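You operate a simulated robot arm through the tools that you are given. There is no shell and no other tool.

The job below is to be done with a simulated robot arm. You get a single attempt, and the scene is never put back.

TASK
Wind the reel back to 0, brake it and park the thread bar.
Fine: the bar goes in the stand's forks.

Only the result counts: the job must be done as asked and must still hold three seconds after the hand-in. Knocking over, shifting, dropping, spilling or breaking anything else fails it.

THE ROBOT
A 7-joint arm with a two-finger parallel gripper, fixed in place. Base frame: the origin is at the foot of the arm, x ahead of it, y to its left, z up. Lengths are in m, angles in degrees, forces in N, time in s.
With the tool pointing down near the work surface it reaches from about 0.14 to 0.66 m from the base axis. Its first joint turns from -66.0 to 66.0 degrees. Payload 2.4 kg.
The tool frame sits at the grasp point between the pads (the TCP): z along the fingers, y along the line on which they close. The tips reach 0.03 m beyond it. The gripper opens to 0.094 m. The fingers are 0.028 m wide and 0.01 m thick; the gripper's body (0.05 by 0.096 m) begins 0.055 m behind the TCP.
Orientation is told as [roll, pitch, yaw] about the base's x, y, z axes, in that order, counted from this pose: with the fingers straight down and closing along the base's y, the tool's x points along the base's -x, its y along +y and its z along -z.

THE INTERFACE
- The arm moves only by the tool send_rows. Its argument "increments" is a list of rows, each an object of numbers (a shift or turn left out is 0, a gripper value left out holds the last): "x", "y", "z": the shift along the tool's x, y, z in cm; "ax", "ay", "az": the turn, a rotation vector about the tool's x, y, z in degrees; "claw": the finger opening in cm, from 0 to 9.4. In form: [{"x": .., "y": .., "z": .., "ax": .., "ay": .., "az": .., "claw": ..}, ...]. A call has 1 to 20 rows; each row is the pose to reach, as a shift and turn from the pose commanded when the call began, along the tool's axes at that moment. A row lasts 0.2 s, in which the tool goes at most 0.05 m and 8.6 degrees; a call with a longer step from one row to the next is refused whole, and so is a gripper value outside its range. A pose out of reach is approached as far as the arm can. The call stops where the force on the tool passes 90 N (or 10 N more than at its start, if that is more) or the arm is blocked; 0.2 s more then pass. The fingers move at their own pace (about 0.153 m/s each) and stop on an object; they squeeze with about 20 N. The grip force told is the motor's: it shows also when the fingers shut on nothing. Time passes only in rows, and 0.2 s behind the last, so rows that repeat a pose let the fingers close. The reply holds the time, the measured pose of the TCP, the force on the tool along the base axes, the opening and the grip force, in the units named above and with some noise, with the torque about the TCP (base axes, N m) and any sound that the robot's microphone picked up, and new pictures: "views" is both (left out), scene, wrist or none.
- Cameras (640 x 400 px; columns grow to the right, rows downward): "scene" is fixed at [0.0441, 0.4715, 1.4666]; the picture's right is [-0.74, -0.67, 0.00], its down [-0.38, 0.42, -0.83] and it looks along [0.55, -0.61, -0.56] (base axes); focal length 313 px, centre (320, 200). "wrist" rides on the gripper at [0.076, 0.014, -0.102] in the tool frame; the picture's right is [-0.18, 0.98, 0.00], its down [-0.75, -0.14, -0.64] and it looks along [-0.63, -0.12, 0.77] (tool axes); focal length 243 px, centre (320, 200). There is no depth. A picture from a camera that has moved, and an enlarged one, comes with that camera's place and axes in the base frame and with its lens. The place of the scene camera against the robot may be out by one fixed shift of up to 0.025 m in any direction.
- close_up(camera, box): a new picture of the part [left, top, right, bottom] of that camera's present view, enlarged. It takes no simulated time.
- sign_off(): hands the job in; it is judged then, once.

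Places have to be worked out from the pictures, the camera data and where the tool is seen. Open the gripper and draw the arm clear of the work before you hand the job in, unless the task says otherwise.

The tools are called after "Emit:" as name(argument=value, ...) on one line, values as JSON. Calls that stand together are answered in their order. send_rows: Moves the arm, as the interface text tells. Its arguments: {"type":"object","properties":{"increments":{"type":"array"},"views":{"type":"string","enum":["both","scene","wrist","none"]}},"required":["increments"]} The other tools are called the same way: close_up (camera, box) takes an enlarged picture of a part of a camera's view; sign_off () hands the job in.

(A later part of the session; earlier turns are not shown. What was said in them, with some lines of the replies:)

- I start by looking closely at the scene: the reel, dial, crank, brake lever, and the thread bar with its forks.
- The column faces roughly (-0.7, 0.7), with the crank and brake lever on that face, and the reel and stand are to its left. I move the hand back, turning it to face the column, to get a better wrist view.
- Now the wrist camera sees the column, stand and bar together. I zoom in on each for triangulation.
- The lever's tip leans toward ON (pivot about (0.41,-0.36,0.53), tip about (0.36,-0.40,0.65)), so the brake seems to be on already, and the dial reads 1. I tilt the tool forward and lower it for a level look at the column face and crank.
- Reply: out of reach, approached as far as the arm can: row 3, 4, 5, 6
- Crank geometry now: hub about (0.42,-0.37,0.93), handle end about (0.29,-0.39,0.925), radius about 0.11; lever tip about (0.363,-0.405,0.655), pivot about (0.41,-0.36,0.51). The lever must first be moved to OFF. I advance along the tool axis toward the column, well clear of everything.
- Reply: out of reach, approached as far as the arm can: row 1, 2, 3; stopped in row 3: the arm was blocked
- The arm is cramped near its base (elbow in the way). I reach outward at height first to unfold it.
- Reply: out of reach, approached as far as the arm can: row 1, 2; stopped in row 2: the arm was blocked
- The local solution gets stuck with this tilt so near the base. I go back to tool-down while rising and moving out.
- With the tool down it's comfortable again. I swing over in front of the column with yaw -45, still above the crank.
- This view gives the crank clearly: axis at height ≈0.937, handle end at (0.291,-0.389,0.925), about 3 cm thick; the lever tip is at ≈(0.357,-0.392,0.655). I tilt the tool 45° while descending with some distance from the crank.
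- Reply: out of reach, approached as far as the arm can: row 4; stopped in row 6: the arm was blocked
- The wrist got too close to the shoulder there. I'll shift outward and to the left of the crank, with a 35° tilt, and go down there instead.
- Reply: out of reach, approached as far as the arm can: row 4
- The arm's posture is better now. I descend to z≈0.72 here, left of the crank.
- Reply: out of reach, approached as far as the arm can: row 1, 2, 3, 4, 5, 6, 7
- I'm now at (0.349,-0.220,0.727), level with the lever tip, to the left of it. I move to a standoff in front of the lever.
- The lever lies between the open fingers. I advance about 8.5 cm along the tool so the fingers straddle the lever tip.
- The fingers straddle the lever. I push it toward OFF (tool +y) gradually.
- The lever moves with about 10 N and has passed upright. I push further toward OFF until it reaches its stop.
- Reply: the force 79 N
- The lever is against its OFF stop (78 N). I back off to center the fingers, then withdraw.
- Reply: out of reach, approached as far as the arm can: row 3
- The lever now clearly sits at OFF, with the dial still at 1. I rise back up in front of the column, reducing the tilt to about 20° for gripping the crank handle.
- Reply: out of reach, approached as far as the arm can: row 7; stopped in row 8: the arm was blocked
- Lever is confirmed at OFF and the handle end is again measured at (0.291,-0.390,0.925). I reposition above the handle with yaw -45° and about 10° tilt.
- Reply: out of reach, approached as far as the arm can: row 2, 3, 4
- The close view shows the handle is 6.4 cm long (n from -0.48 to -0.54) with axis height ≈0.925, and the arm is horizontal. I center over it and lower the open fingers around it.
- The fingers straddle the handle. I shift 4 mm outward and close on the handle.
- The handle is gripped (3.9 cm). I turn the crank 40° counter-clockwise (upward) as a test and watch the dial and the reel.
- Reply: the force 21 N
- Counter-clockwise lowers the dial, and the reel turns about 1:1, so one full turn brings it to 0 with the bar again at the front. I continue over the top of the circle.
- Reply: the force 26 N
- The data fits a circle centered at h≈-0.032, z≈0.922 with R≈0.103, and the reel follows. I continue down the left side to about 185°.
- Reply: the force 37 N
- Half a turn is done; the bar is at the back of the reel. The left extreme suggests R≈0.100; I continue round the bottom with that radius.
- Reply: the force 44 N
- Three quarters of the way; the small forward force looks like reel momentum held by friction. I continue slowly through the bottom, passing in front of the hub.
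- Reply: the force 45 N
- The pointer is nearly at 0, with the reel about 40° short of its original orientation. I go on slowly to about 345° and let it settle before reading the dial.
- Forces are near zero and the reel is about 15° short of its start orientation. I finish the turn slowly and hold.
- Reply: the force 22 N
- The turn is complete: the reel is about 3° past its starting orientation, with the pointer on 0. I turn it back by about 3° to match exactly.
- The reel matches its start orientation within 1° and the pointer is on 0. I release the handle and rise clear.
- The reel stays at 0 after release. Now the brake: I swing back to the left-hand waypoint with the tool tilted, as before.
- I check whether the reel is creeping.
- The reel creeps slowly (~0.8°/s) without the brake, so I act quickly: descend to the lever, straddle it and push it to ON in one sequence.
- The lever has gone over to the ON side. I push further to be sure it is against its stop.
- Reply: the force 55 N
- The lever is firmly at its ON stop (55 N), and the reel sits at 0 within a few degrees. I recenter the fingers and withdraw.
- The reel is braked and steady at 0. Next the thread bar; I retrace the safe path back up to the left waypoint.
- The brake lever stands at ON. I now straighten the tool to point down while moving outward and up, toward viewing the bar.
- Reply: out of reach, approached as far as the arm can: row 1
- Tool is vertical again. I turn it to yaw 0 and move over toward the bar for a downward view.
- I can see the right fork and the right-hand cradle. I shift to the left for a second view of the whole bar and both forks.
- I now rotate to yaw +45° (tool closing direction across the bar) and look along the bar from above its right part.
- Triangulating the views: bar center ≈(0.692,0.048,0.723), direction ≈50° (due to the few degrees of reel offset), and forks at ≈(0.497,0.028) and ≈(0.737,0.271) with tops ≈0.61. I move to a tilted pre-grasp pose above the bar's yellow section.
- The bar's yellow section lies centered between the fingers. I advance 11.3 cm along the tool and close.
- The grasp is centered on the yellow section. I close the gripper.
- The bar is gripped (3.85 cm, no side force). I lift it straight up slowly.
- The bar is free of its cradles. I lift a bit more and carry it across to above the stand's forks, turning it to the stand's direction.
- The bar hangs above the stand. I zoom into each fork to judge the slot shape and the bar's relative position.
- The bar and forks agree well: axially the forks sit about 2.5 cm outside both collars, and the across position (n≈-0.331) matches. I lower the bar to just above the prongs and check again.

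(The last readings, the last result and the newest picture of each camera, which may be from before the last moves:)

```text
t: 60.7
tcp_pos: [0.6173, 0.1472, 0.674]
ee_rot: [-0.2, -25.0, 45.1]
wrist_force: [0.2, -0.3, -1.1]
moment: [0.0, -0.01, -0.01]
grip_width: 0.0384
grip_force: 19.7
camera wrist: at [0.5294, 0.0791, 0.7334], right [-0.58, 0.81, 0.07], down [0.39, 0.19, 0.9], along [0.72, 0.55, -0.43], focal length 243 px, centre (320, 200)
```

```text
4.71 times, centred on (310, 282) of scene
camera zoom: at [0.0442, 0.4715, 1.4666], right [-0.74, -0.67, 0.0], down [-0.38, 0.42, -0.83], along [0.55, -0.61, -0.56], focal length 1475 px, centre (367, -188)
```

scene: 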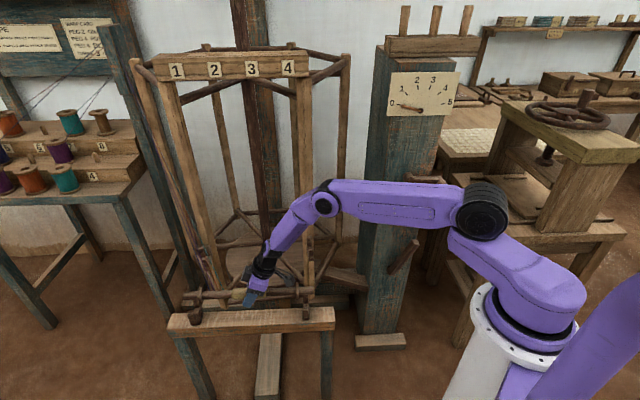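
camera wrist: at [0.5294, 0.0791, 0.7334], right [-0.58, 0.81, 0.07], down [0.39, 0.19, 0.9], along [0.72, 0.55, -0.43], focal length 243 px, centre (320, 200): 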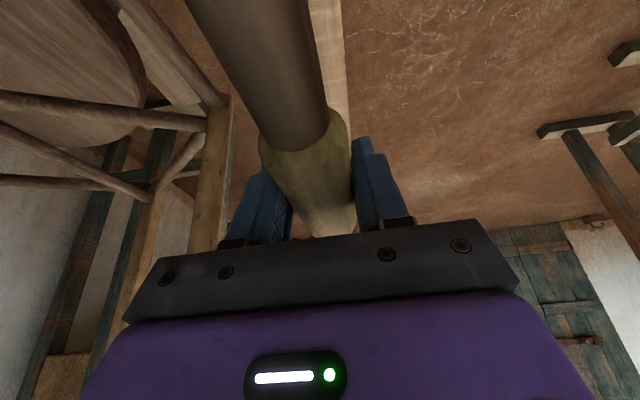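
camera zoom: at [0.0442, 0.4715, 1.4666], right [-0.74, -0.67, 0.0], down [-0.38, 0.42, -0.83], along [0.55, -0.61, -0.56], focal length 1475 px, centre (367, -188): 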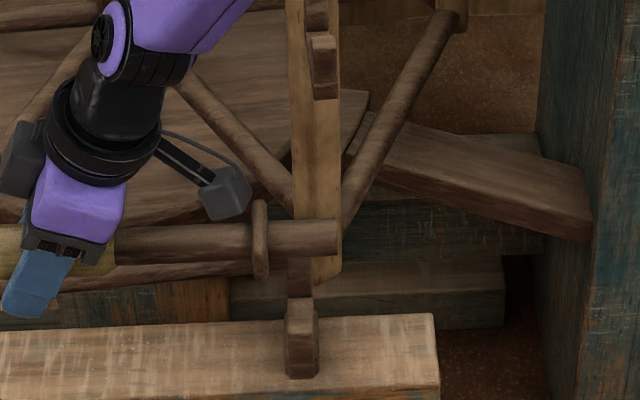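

The bar now hovers about 4–5 cm above its seat. I zoom in more on the prongs to judge the slot alignment.

Emit:
close_up(camera="scene", box=[185, 285, 215, 330])

Emit:
close_up(camera="scene", box=[292, 280, 322, 325])

Emit:
close_up(camera="wrist", box=[180, 40, 400, 200])

```text
8.89 times, centred on (200, 308) of scene
camera zoom: at [0.0442, 0.4715, 1.4666], right [-0.74, -0.67, 0.0], down [-0.38, 0.42, -0.83], along [0.55, -0.61, -0.56], focal length 2786 px, centre (1387, -756)
```

zoom: 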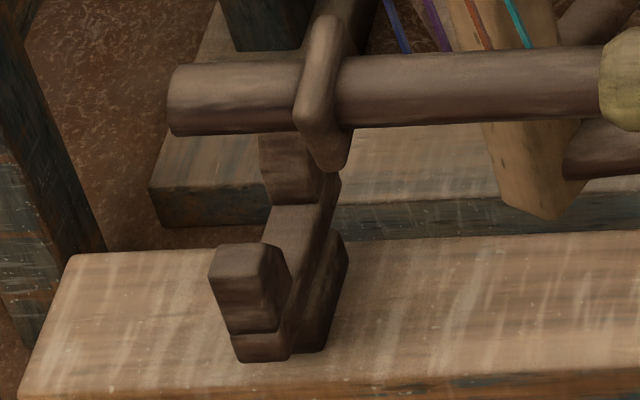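

```text
8.89 times, centred on (307, 302) of scene
camera zoom: at [0.0442, 0.4715, 1.4666], right [-0.74, -0.67, 0.0], down [-0.38, 0.42, -0.83], along [0.55, -0.61, -0.56], focal length 2786 px, centre (436, -711)
```

zoom: 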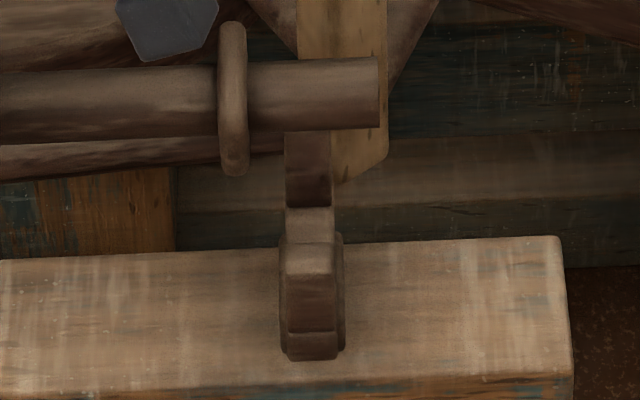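

```text
2.50 times, centred on (290, 120) of wrist
camera zoom: at [0.5294, 0.0791, 0.7334], right [-0.58, 0.81, 0.07], down [0.39, 0.19, 0.9], along [0.72, 0.55, -0.43], focal length 606 px, centre (395, 400)
```

zoom: 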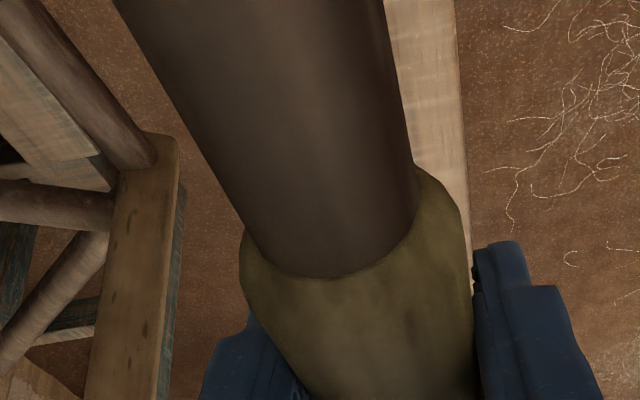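

The slots are clear now: about 3.5–4 cm wide for a 2.3 cm bar, with axial offset only about 1 mm. I lower 3.5 cm, to just above the front prong tops, and check once more.

Emit:
send_rows(increments=[{"x": 0.5, "z": 1.06}, {"x": 0.98, "z": 2.11}, {"x": 1.48, "z": 3.17}], views="scene")

Emit:
close_up(camera="scene", box=[185, 285, 215, 330])

Emit:
close_up(camera="scene", box=[292, 280, 322, 325])

```text
t: 61.5
tcp_pos: [0.6187, 0.1479, 0.6382]
ee_rot: [-0.2, -25.1, 45.2]
wrist_force: [0.8, -0.2, -1.9]
moment: [-0.01, -0.01, -0.04]
grip_width: 0.0387
grip_force: 20.4
```

scene: 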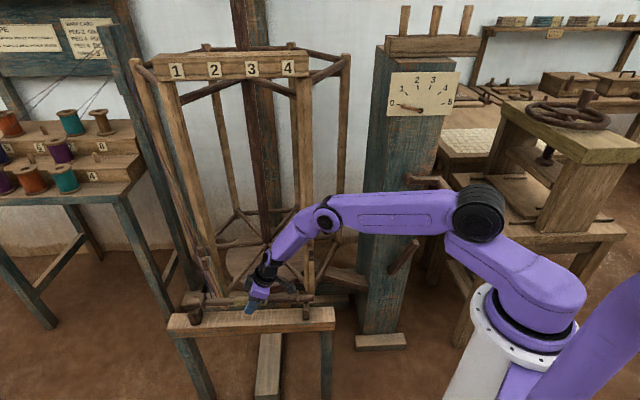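

```text
8.89 times, centred on (200, 308) of scene
camera zoom: at [0.0442, 0.4715, 1.4666], right [-0.74, -0.67, 0.0], down [-0.38, 0.42, -0.83], along [0.55, -0.61, -0.56], focal length 2786 px, centre (1387, -756)
```

zoom: 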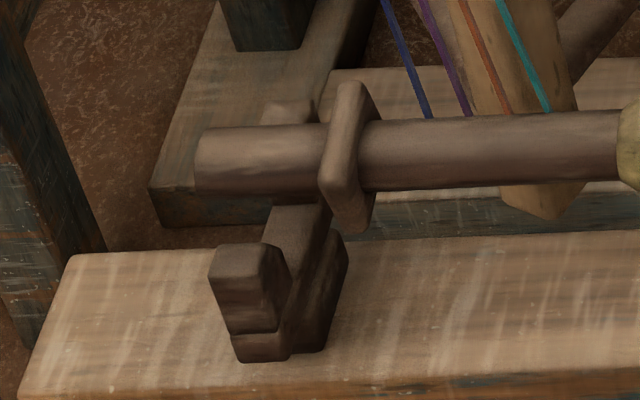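

```text
8.89 times, centred on (307, 302) of scene
camera zoom: at [0.0442, 0.4715, 1.4666], right [-0.74, -0.67, 0.0], down [-0.38, 0.42, -0.83], along [0.55, -0.61, -0.56], focal length 2786 px, centre (436, -711)
```

zoom: 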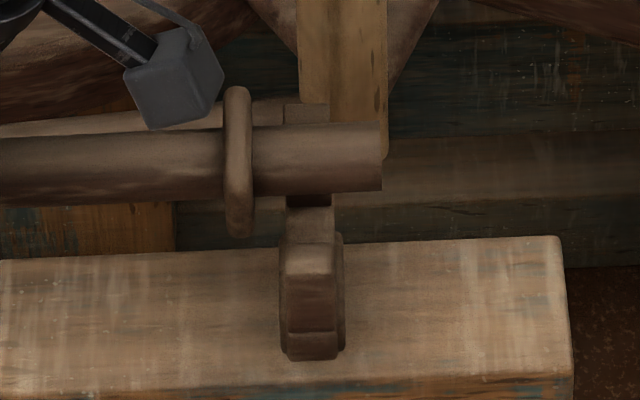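

The bar is clearly in front of the tall rear prongs and just above the short front prongs, with no contact. I lower another 0.8 cm and read the force.

Emit:
send_rows(increments=[{"x": 0.17, "z": 0.36}, {"x": 0.34, "z": 0.72}], views="none")

```text
t: 62.1
tcp_pos: [0.6173, 0.1472, 0.6298]
ee_rot: [-0.2, -25.1, 45.1]
wrist_force: [-0.5, -0.6, -1.8]
moment: [0.01, 0.0, -0.01]
grip_width: 0.0385
grip_force: 20.1
```

No contact so far; I continue down by 1 cm.

Emit:
send_rows(increments=[{"x": 0.21, "z": 0.45}, {"x": 0.42, "z": 0.91}], views="scene")

Emit:
close_up(camera="scene", box=[185, 285, 215, 330])

Emit:
close_up(camera="scene", box=[292, 280, 322, 325])

```text
t: 62.7
tcp_pos: [0.6187, 0.1477, 0.6203]
ee_rot: [-0.1, -25.0, 45.1]
wrist_force: [0.2, 0.6, -2.2]
moment: [0.01, 0.01, 0.0]
grip_width: 0.0383
grip_force: 20.1
```

scene: 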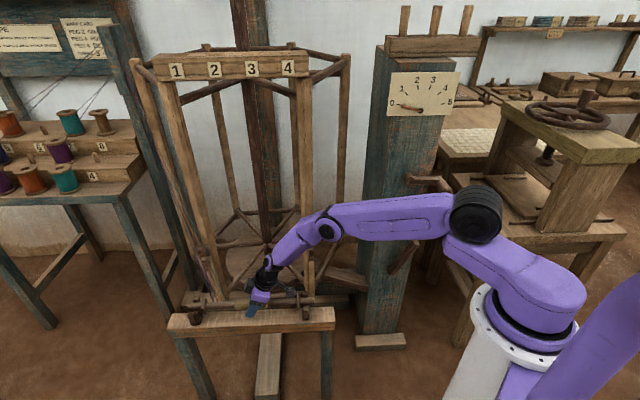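

```text
8.89 times, centred on (200, 308) of scene
camera zoom: at [0.0442, 0.4715, 1.4666], right [-0.74, -0.67, 0.0], down [-0.38, 0.42, -0.83], along [0.55, -0.61, -0.56], focal length 2786 px, centre (1387, -756)
```

zoom: 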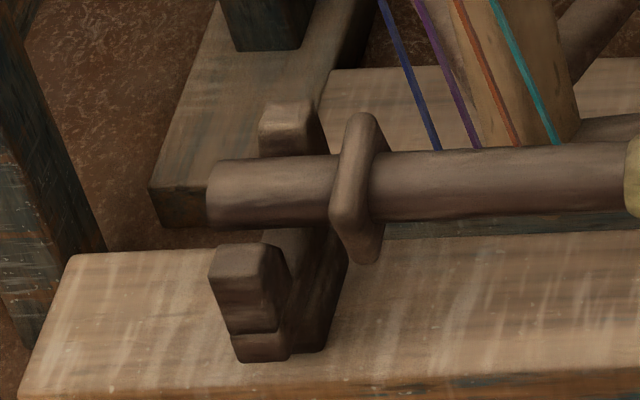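

```text
8.89 times, centred on (307, 302) of scene
camera zoom: at [0.0442, 0.4715, 1.4666], right [-0.74, -0.67, 0.0], down [-0.38, 0.42, -0.83], along [0.55, -0.61, -0.56], focal length 2786 px, centre (436, -711)
```

zoom: 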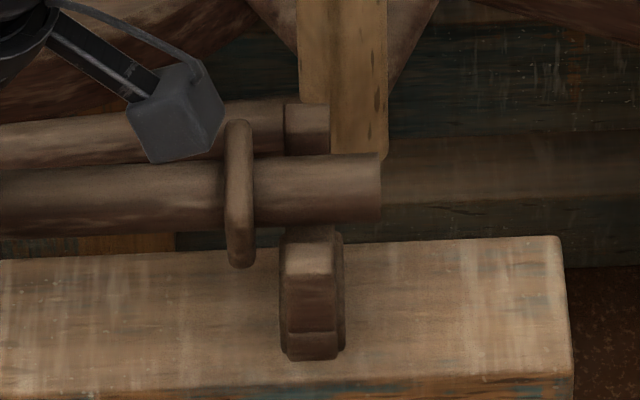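

The bar is between the prongs without touching. The fingertips are close to the plank (top ≈0.575), so I lower about 0.8 cm more and check for contact.

Emit:
send_rows(increments=[{"x": 0.11, "z": 0.24}, {"x": 0.22, "z": 0.48}, {"x": 0.34, "z": 0.72}], views="none")

Emit:
close_up(camera="scene", box=[225, 265, 290, 335])

Emit:
close_up(camera="scene", box=[292, 280, 322, 325])

```text
t: 63.5
tcp_pos: [0.6192, 0.1482, 0.6115]
ee_rot: [-0.2, -25.0, 45.1]
wrist_force: [-0.4, -0.3, -2.5]
moment: [-0.02, 0.0, 0.0]
grip_width: 0.0385
grip_force: 19.8
```

```text
5.71 times, centred on (258, 300) of scene
camera zoom: at [0.0442, 0.4715, 1.4666], right [-0.74, -0.67, 0.0], down [-0.38, 0.42, -0.83], along [0.55, -0.61, -0.56], focal length 1791 px, centre (677, -371)
```

zoom: 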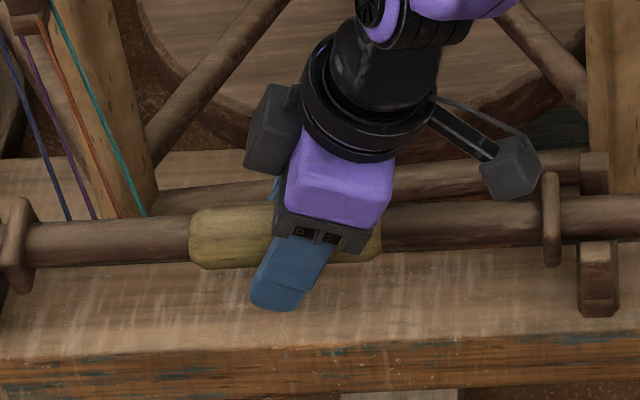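

```text
8.89 times, centred on (307, 302) of scene
camera zoom: at [0.0442, 0.4715, 1.4666], right [-0.74, -0.67, 0.0], down [-0.38, 0.42, -0.83], along [0.55, -0.61, -0.56], focal length 2786 px, centre (436, -711)
```

zoom: 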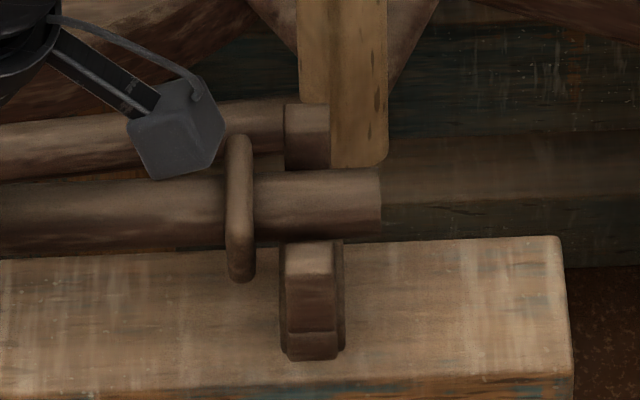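

Still free. I feel my way down in small steps.

Emit:
send_rows(increments=[{"x": 0.06, "z": 0.14}, {"x": 0.13, "z": 0.27}], views="none")

```text
t: 64.1
tcp_pos: [0.6181, 0.1483, 0.6088]
ee_rot: [-0.3, -24.9, 45.1]
wrist_force: [-0.2, -0.3, -1.5]
moment: [-0.04, 0.01, 0.01]
grip_width: 0.0383
grip_force: 19.9
```

Emit:
send_rows(increments=[{"x": 0.06, "z": 0.14}, {"x": 0.13, "z": 0.27}], views="none")

```text
t: 64.7
tcp_pos: [0.6191, 0.1477, 0.6058]
ee_rot: [-0.1, -25.1, 45.3]
wrist_force: [-0.9, -0.3, -1.9]
moment: [0.0, -0.03, 0.01]
grip_width: 0.0385
grip_force: 20.3
```

No contact yet at z=0.606; I continue with another 3 mm.

Emit:
send_rows(increments=[{"x": 0.06, "z": 0.14}, {"x": 0.13, "z": 0.27}], views="none")

Emit:
close_up(camera="scene", box=[292, 280, 322, 325])

Emit:
close_up(camera="scene", box=[185, 285, 215, 330])

```text
t: 65.3
tcp_pos: [0.6177, 0.1478, 0.6032]
ee_rot: [-0.3, -25.0, 45.1]
wrist_force: [-0.7, 0.5, -2.5]
moment: [0.0, 0.0, 0.02]
grip_width: 0.0383
grip_force: 20.2
```

```text
8.89 times, centred on (307, 302) of scene
camera zoom: at [0.0442, 0.4715, 1.4666], right [-0.74, -0.67, 0.0], down [-0.38, 0.42, -0.83], along [0.55, -0.61, -0.56], focal length 2786 px, centre (436, -711)
```

zoom: 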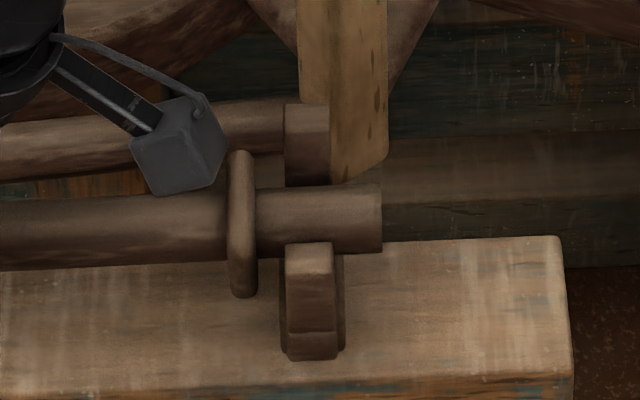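

```text
8.89 times, centred on (200, 308) of scene
camera zoom: at [0.0442, 0.4715, 1.4666], right [-0.74, -0.67, 0.0], down [-0.38, 0.42, -0.83], along [0.55, -0.61, -0.56], focal length 2786 px, centre (1387, -756)
```

zoom: 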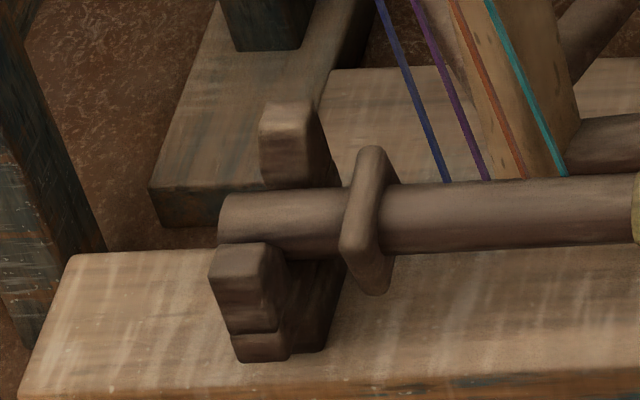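

The front prongs now overlap the bar in the image, so it's properly in both slots. I continue in small steps until I feel contact.

Emit:
send_rows(increments=[{"x": 0.06, "z": 0.14}, {"x": 0.13, "z": 0.27}], views="none")

```text
t: 65.9
tcp_pos: [0.6182, 0.1476, 0.5997]
ee_rot: [-0.2, -24.9, 45.2]
wrist_force: [-0.4, 0.0, -3.3]
moment: [-0.02, -0.01, -0.03]
grip_width: 0.0383
grip_force: 19.7
```

Emit:
send_rows(increments=[{"x": 0.06, "z": 0.14}, {"x": 0.13, "z": 0.27}], views="none")

```text
t: 66.5
tcp_pos: [0.62, 0.1485, 0.5991]
ee_rot: [-0.3, -25.0, 45.2]
wrist_force: [-7.8, -1.9, 18.5]
moment: [-0.05, 0.08, 0.14]
grip_width: 0.0383
grip_force: 20.1
```

Contact: 18 N upward at z≈0.599. I check whether the bar is seated.

Emit:
close_up(camera="scene", box=[292, 280, 322, 325])

Emit:
close_up(camera="scene", box=[185, 285, 215, 330])

Emit:
close_up(camera="scene", box=[225, 265, 290, 335])

```text
8.89 times, centred on (307, 302) of scene
camera zoom: at [0.0436, 0.4713, 1.4667], right [-0.74, -0.67, 0.0], down [-0.38, 0.42, -0.83], along [0.55, -0.61, -0.56], focal length 2786 px, centre (436, -711)
```

zoom: 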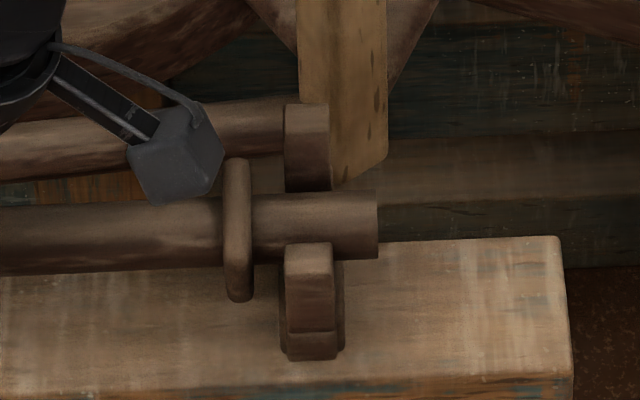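

```text
8.89 times, centred on (200, 308) of scene
camera zoom: at [0.0436, 0.4713, 1.4667], right [-0.74, -0.67, 0.0], down [-0.38, 0.42, -0.83], along [0.55, -0.61, -0.56], focal length 2786 px, centre (1387, -756)
```

zoom: 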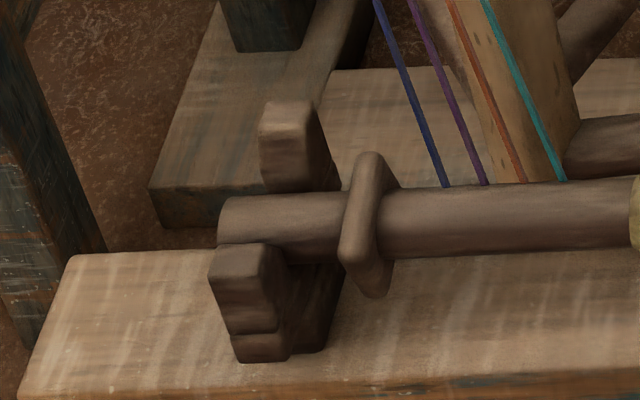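

```text
5.71 times, centred on (258, 300) of scene
camera zoom: at [0.0436, 0.4713, 1.4667], right [-0.74, -0.67, 0.0], down [-0.38, 0.42, -0.83], along [0.55, -0.61, -0.56], focal length 1791 px, centre (677, -371)
```

zoom: 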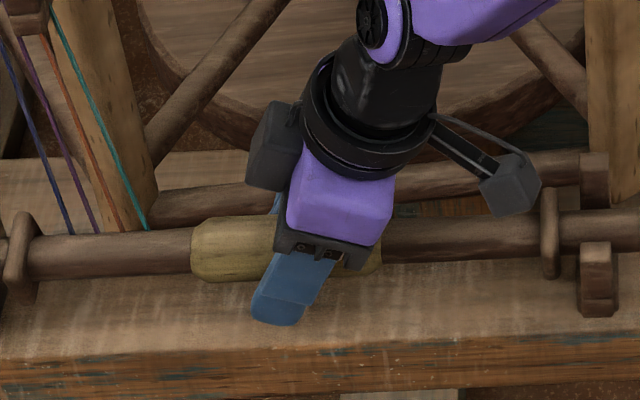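

The bar looks seated in both forks (axis ≈0.601, matching the estimated slot floor). I relax the downward push by 2 mm and open the gripper.

Emit:
send_rows(increments=[{"x": -0.08, "z": -0.18}, {"x": -0.08, "z": -0.18, "claw": 4.6}, {"x": -0.08, "z": -0.18, "claw": 6}, {"x": -0.08, "z": -0.18, "claw": 6}, {"x": -0.08, "z": -0.18, "claw": 7.5}, {"x": -0.08, "z": -0.18, "claw": 7.5}], views="scene")

Emit:
close_up(camera="scene", box=[292, 280, 322, 325])

Emit:
close_up(camera="scene", box=[185, 285, 215, 330])

Emit:
close_up(camera="scene", box=[225, 265, 290, 335])

```text
t: 67.9
tcp_pos: [0.6187, 0.1471, 0.5986]
ee_rot: [-0.2, -25.0, 45.2]
wrist_force: [-0.1, 0.9, 0.5]
moment: [-0.01, 0.03, -0.04]
grip_width: 0.0748
grip_force: 0.0
```

scene: 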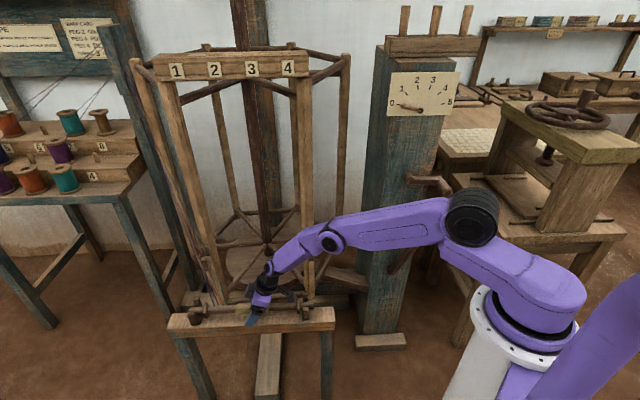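

```text
8.89 times, centred on (307, 302) of scene
camera zoom: at [0.0441, 0.4715, 1.4666], right [-0.74, -0.67, 0.0], down [-0.38, 0.42, -0.83], along [0.55, -0.61, -0.56], focal length 2786 px, centre (436, -711)
```

zoom: 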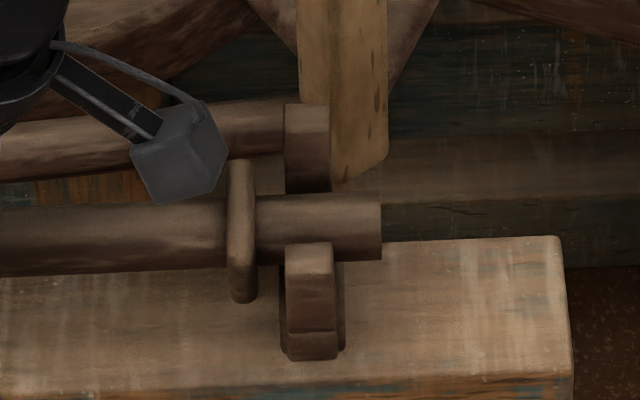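

```text
8.89 times, centred on (200, 308) of scene
camera zoom: at [0.0441, 0.4715, 1.4666], right [-0.74, -0.67, 0.0], down [-0.38, 0.42, -0.83], along [0.55, -0.61, -0.56], focal length 2786 px, centre (1387, -756)
```

zoom: 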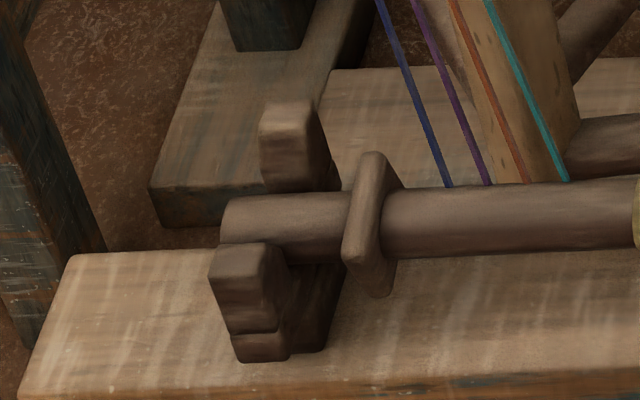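

```text
5.71 times, centred on (258, 300) of scene
camera zoom: at [0.0441, 0.4715, 1.4666], right [-0.74, -0.67, 0.0], down [-0.38, 0.42, -0.83], along [0.55, -0.61, -0.56], focal length 1791 px, centre (677, -371)
```

zoom: 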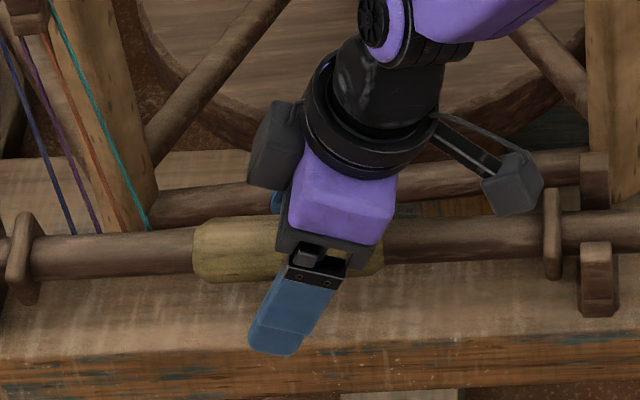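

The bar did not move on release; it rests in both forks. I withdraw along the tool axis.

Emit:
send_rows(increments=[{"z": -1.5}, {"z": -4}, {"z": -7}, {"z": -10.5}, {"z": -14}, {"z": -17.5}])

Emit:
close_up(camera="scene", box=[150, 200, 350, 350])

```text
t: 69.3
tcp_pos: [0.5655, 0.0964, 0.7589]
ee_rot: [-0.2, -24.9, 45.1]
wrist_force: [0.4, 0.0, -0.4]
moment: [-0.01, 0.01, -0.03]
grip_width: 0.0752
grip_force: 0.1
camera wrist: at [0.477, 0.0259, 0.8196], right [-0.58, 0.81, 0.07], down [0.39, 0.19, 0.9], along [0.72, 0.55, -0.43], focal length 243 px, centre (320, 200)
```

scene: 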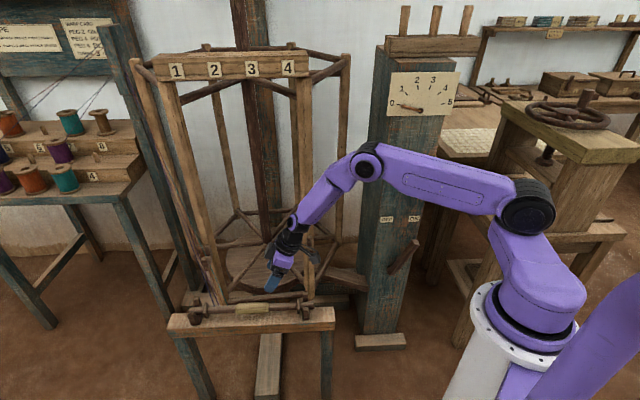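
wrist: 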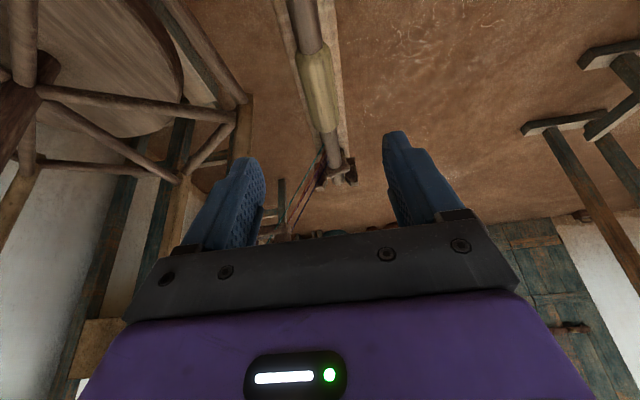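

```text
2.67 times, centred on (250, 275) of scene
camera zoom: at [0.0441, 0.4715, 1.4666], right [-0.74, -0.67, 0.0], down [-0.38, 0.42, -0.83], along [0.55, -0.61, -0.56], focal length 836 px, centre (507, 0)
```

zoom: 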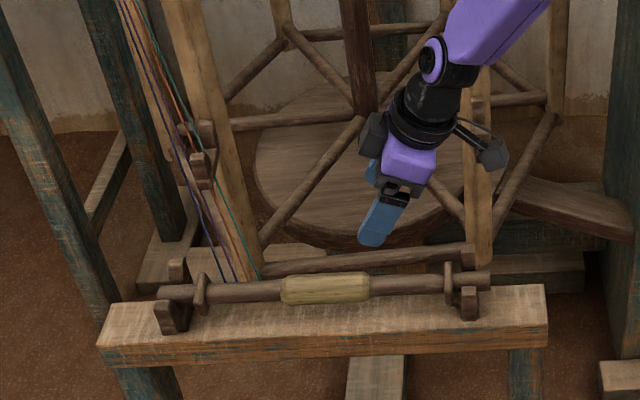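

The bar lies neatly in both forks. I draw the arm up and back, clear of the work, and open fully.

Emit:
send_rows(increments=[{"x": 0.1, "y": 0.4, "z": -3.7, "ay": 2.5}, {"x": 0.2, "y": 0.8, "z": -7.4, "ay": 5}, {"x": 0.3, "y": 1.2, "z": -11.1, "ay": 8}, {"x": 0.4, "y": 1.6, "z": -14.8, "ay": 11}, {"x": 0.5, "y": 2, "z": -18.5, "ay": 14}, {"x": 0.6, "y": 2.4, "z": -22.3, "ay": 17}, {"x": 0.7, "y": 2.8, "z": -26, "ay": 20}, {"x": 0.8, "y": 3.2, "z": -29.7, "ay": 23}, {"x": 0.9, "y": 3.6, "z": -33.4, "ay": 25, "claw": 9.4}])

Emit:
close_up(camera="scene", box=[385, 70, 455, 120])

Emit:
close_up(camera="scene", box=[150, 200, 450, 350])

```text
t: 71.3
tcp_pos: [0.4349, 0.0182, 1.0567]
ee_rot: [-0.1, 0.1, 45.0]
wrist_force: [0.3, -0.1, 0.2]
moment: [0.01, 0.02, 0.02]
grip_width: 0.094
grip_force: 0.1
camera wrist: at [0.3715, -0.026, 1.159], right [-0.57, 0.82, 0.0], down [0.63, 0.44, 0.64], along [0.53, 0.36, -0.77], focal length 243 px, centre (320, 200)
```

scene: 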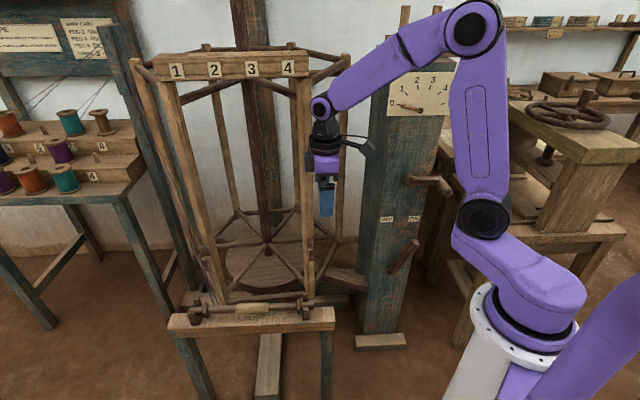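
wrist: 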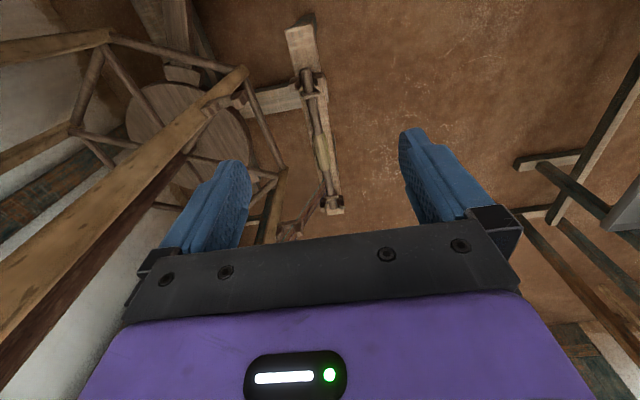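

```text
8.00 times, centred on (420, 95) of scene
camera zoom: at [0.0441, 0.4715, 1.4666], right [-0.74, -0.67, 0.0], down [-0.38, 0.42, -0.83], along [0.55, -0.61, -0.56], focal length 2507 px, centre (-480, 1040)
```

zoom: 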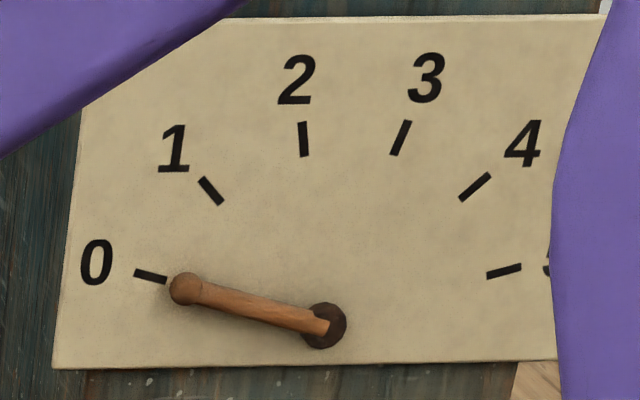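

```text
2.13 times, centred on (300, 275) of scene
camera zoom: at [0.0441, 0.4715, 1.4666], right [-0.74, -0.67, 0.0], down [-0.38, 0.42, -0.83], along [0.55, -0.61, -0.56], focal length 669 px, centre (363, 40)
```

zoom: 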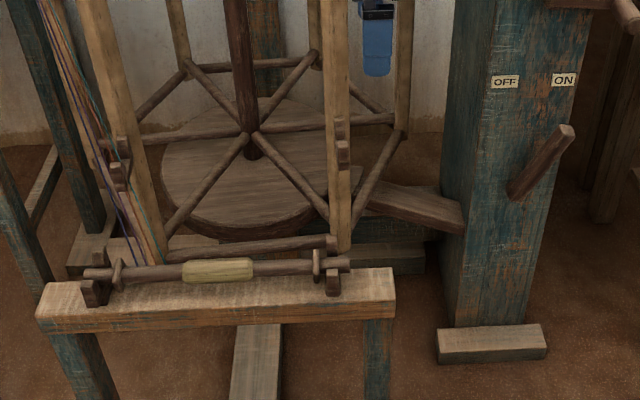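

Dial at 0, brake lever at ON, the bar rests in both forks, and the arm is clear with the gripper open. I hand the job in.

Emit:
sign_off()

```text
The job is handed in.
```

The reel is wound back to 0, the brake is on, and the thread bar is parked in the stand's forks. I've handed the job in, but no pass or fail verdict has come back.

- **Reel:** I turned the crank one full turn counter-clockwise, taking the dial from 1 to 0. With the brake off, the reel crept back a little before I could set it. It rests about 5° (0.015 turn) off its starting orientation, and the pointer is on the 0 mark as far as the pictures can show.
- **Brake:** It was on at the start, so I released it to wind. I then pushed the lever back hard against its ON stop, and the reel has not moved since.
- **Thread bar:** I lowered it into both slots until I felt contact at the bottom. It did not shift when I let go.
- **Arm:** The gripper is open and the arm is clear of the work. I saw nothing knocked over or shifted.
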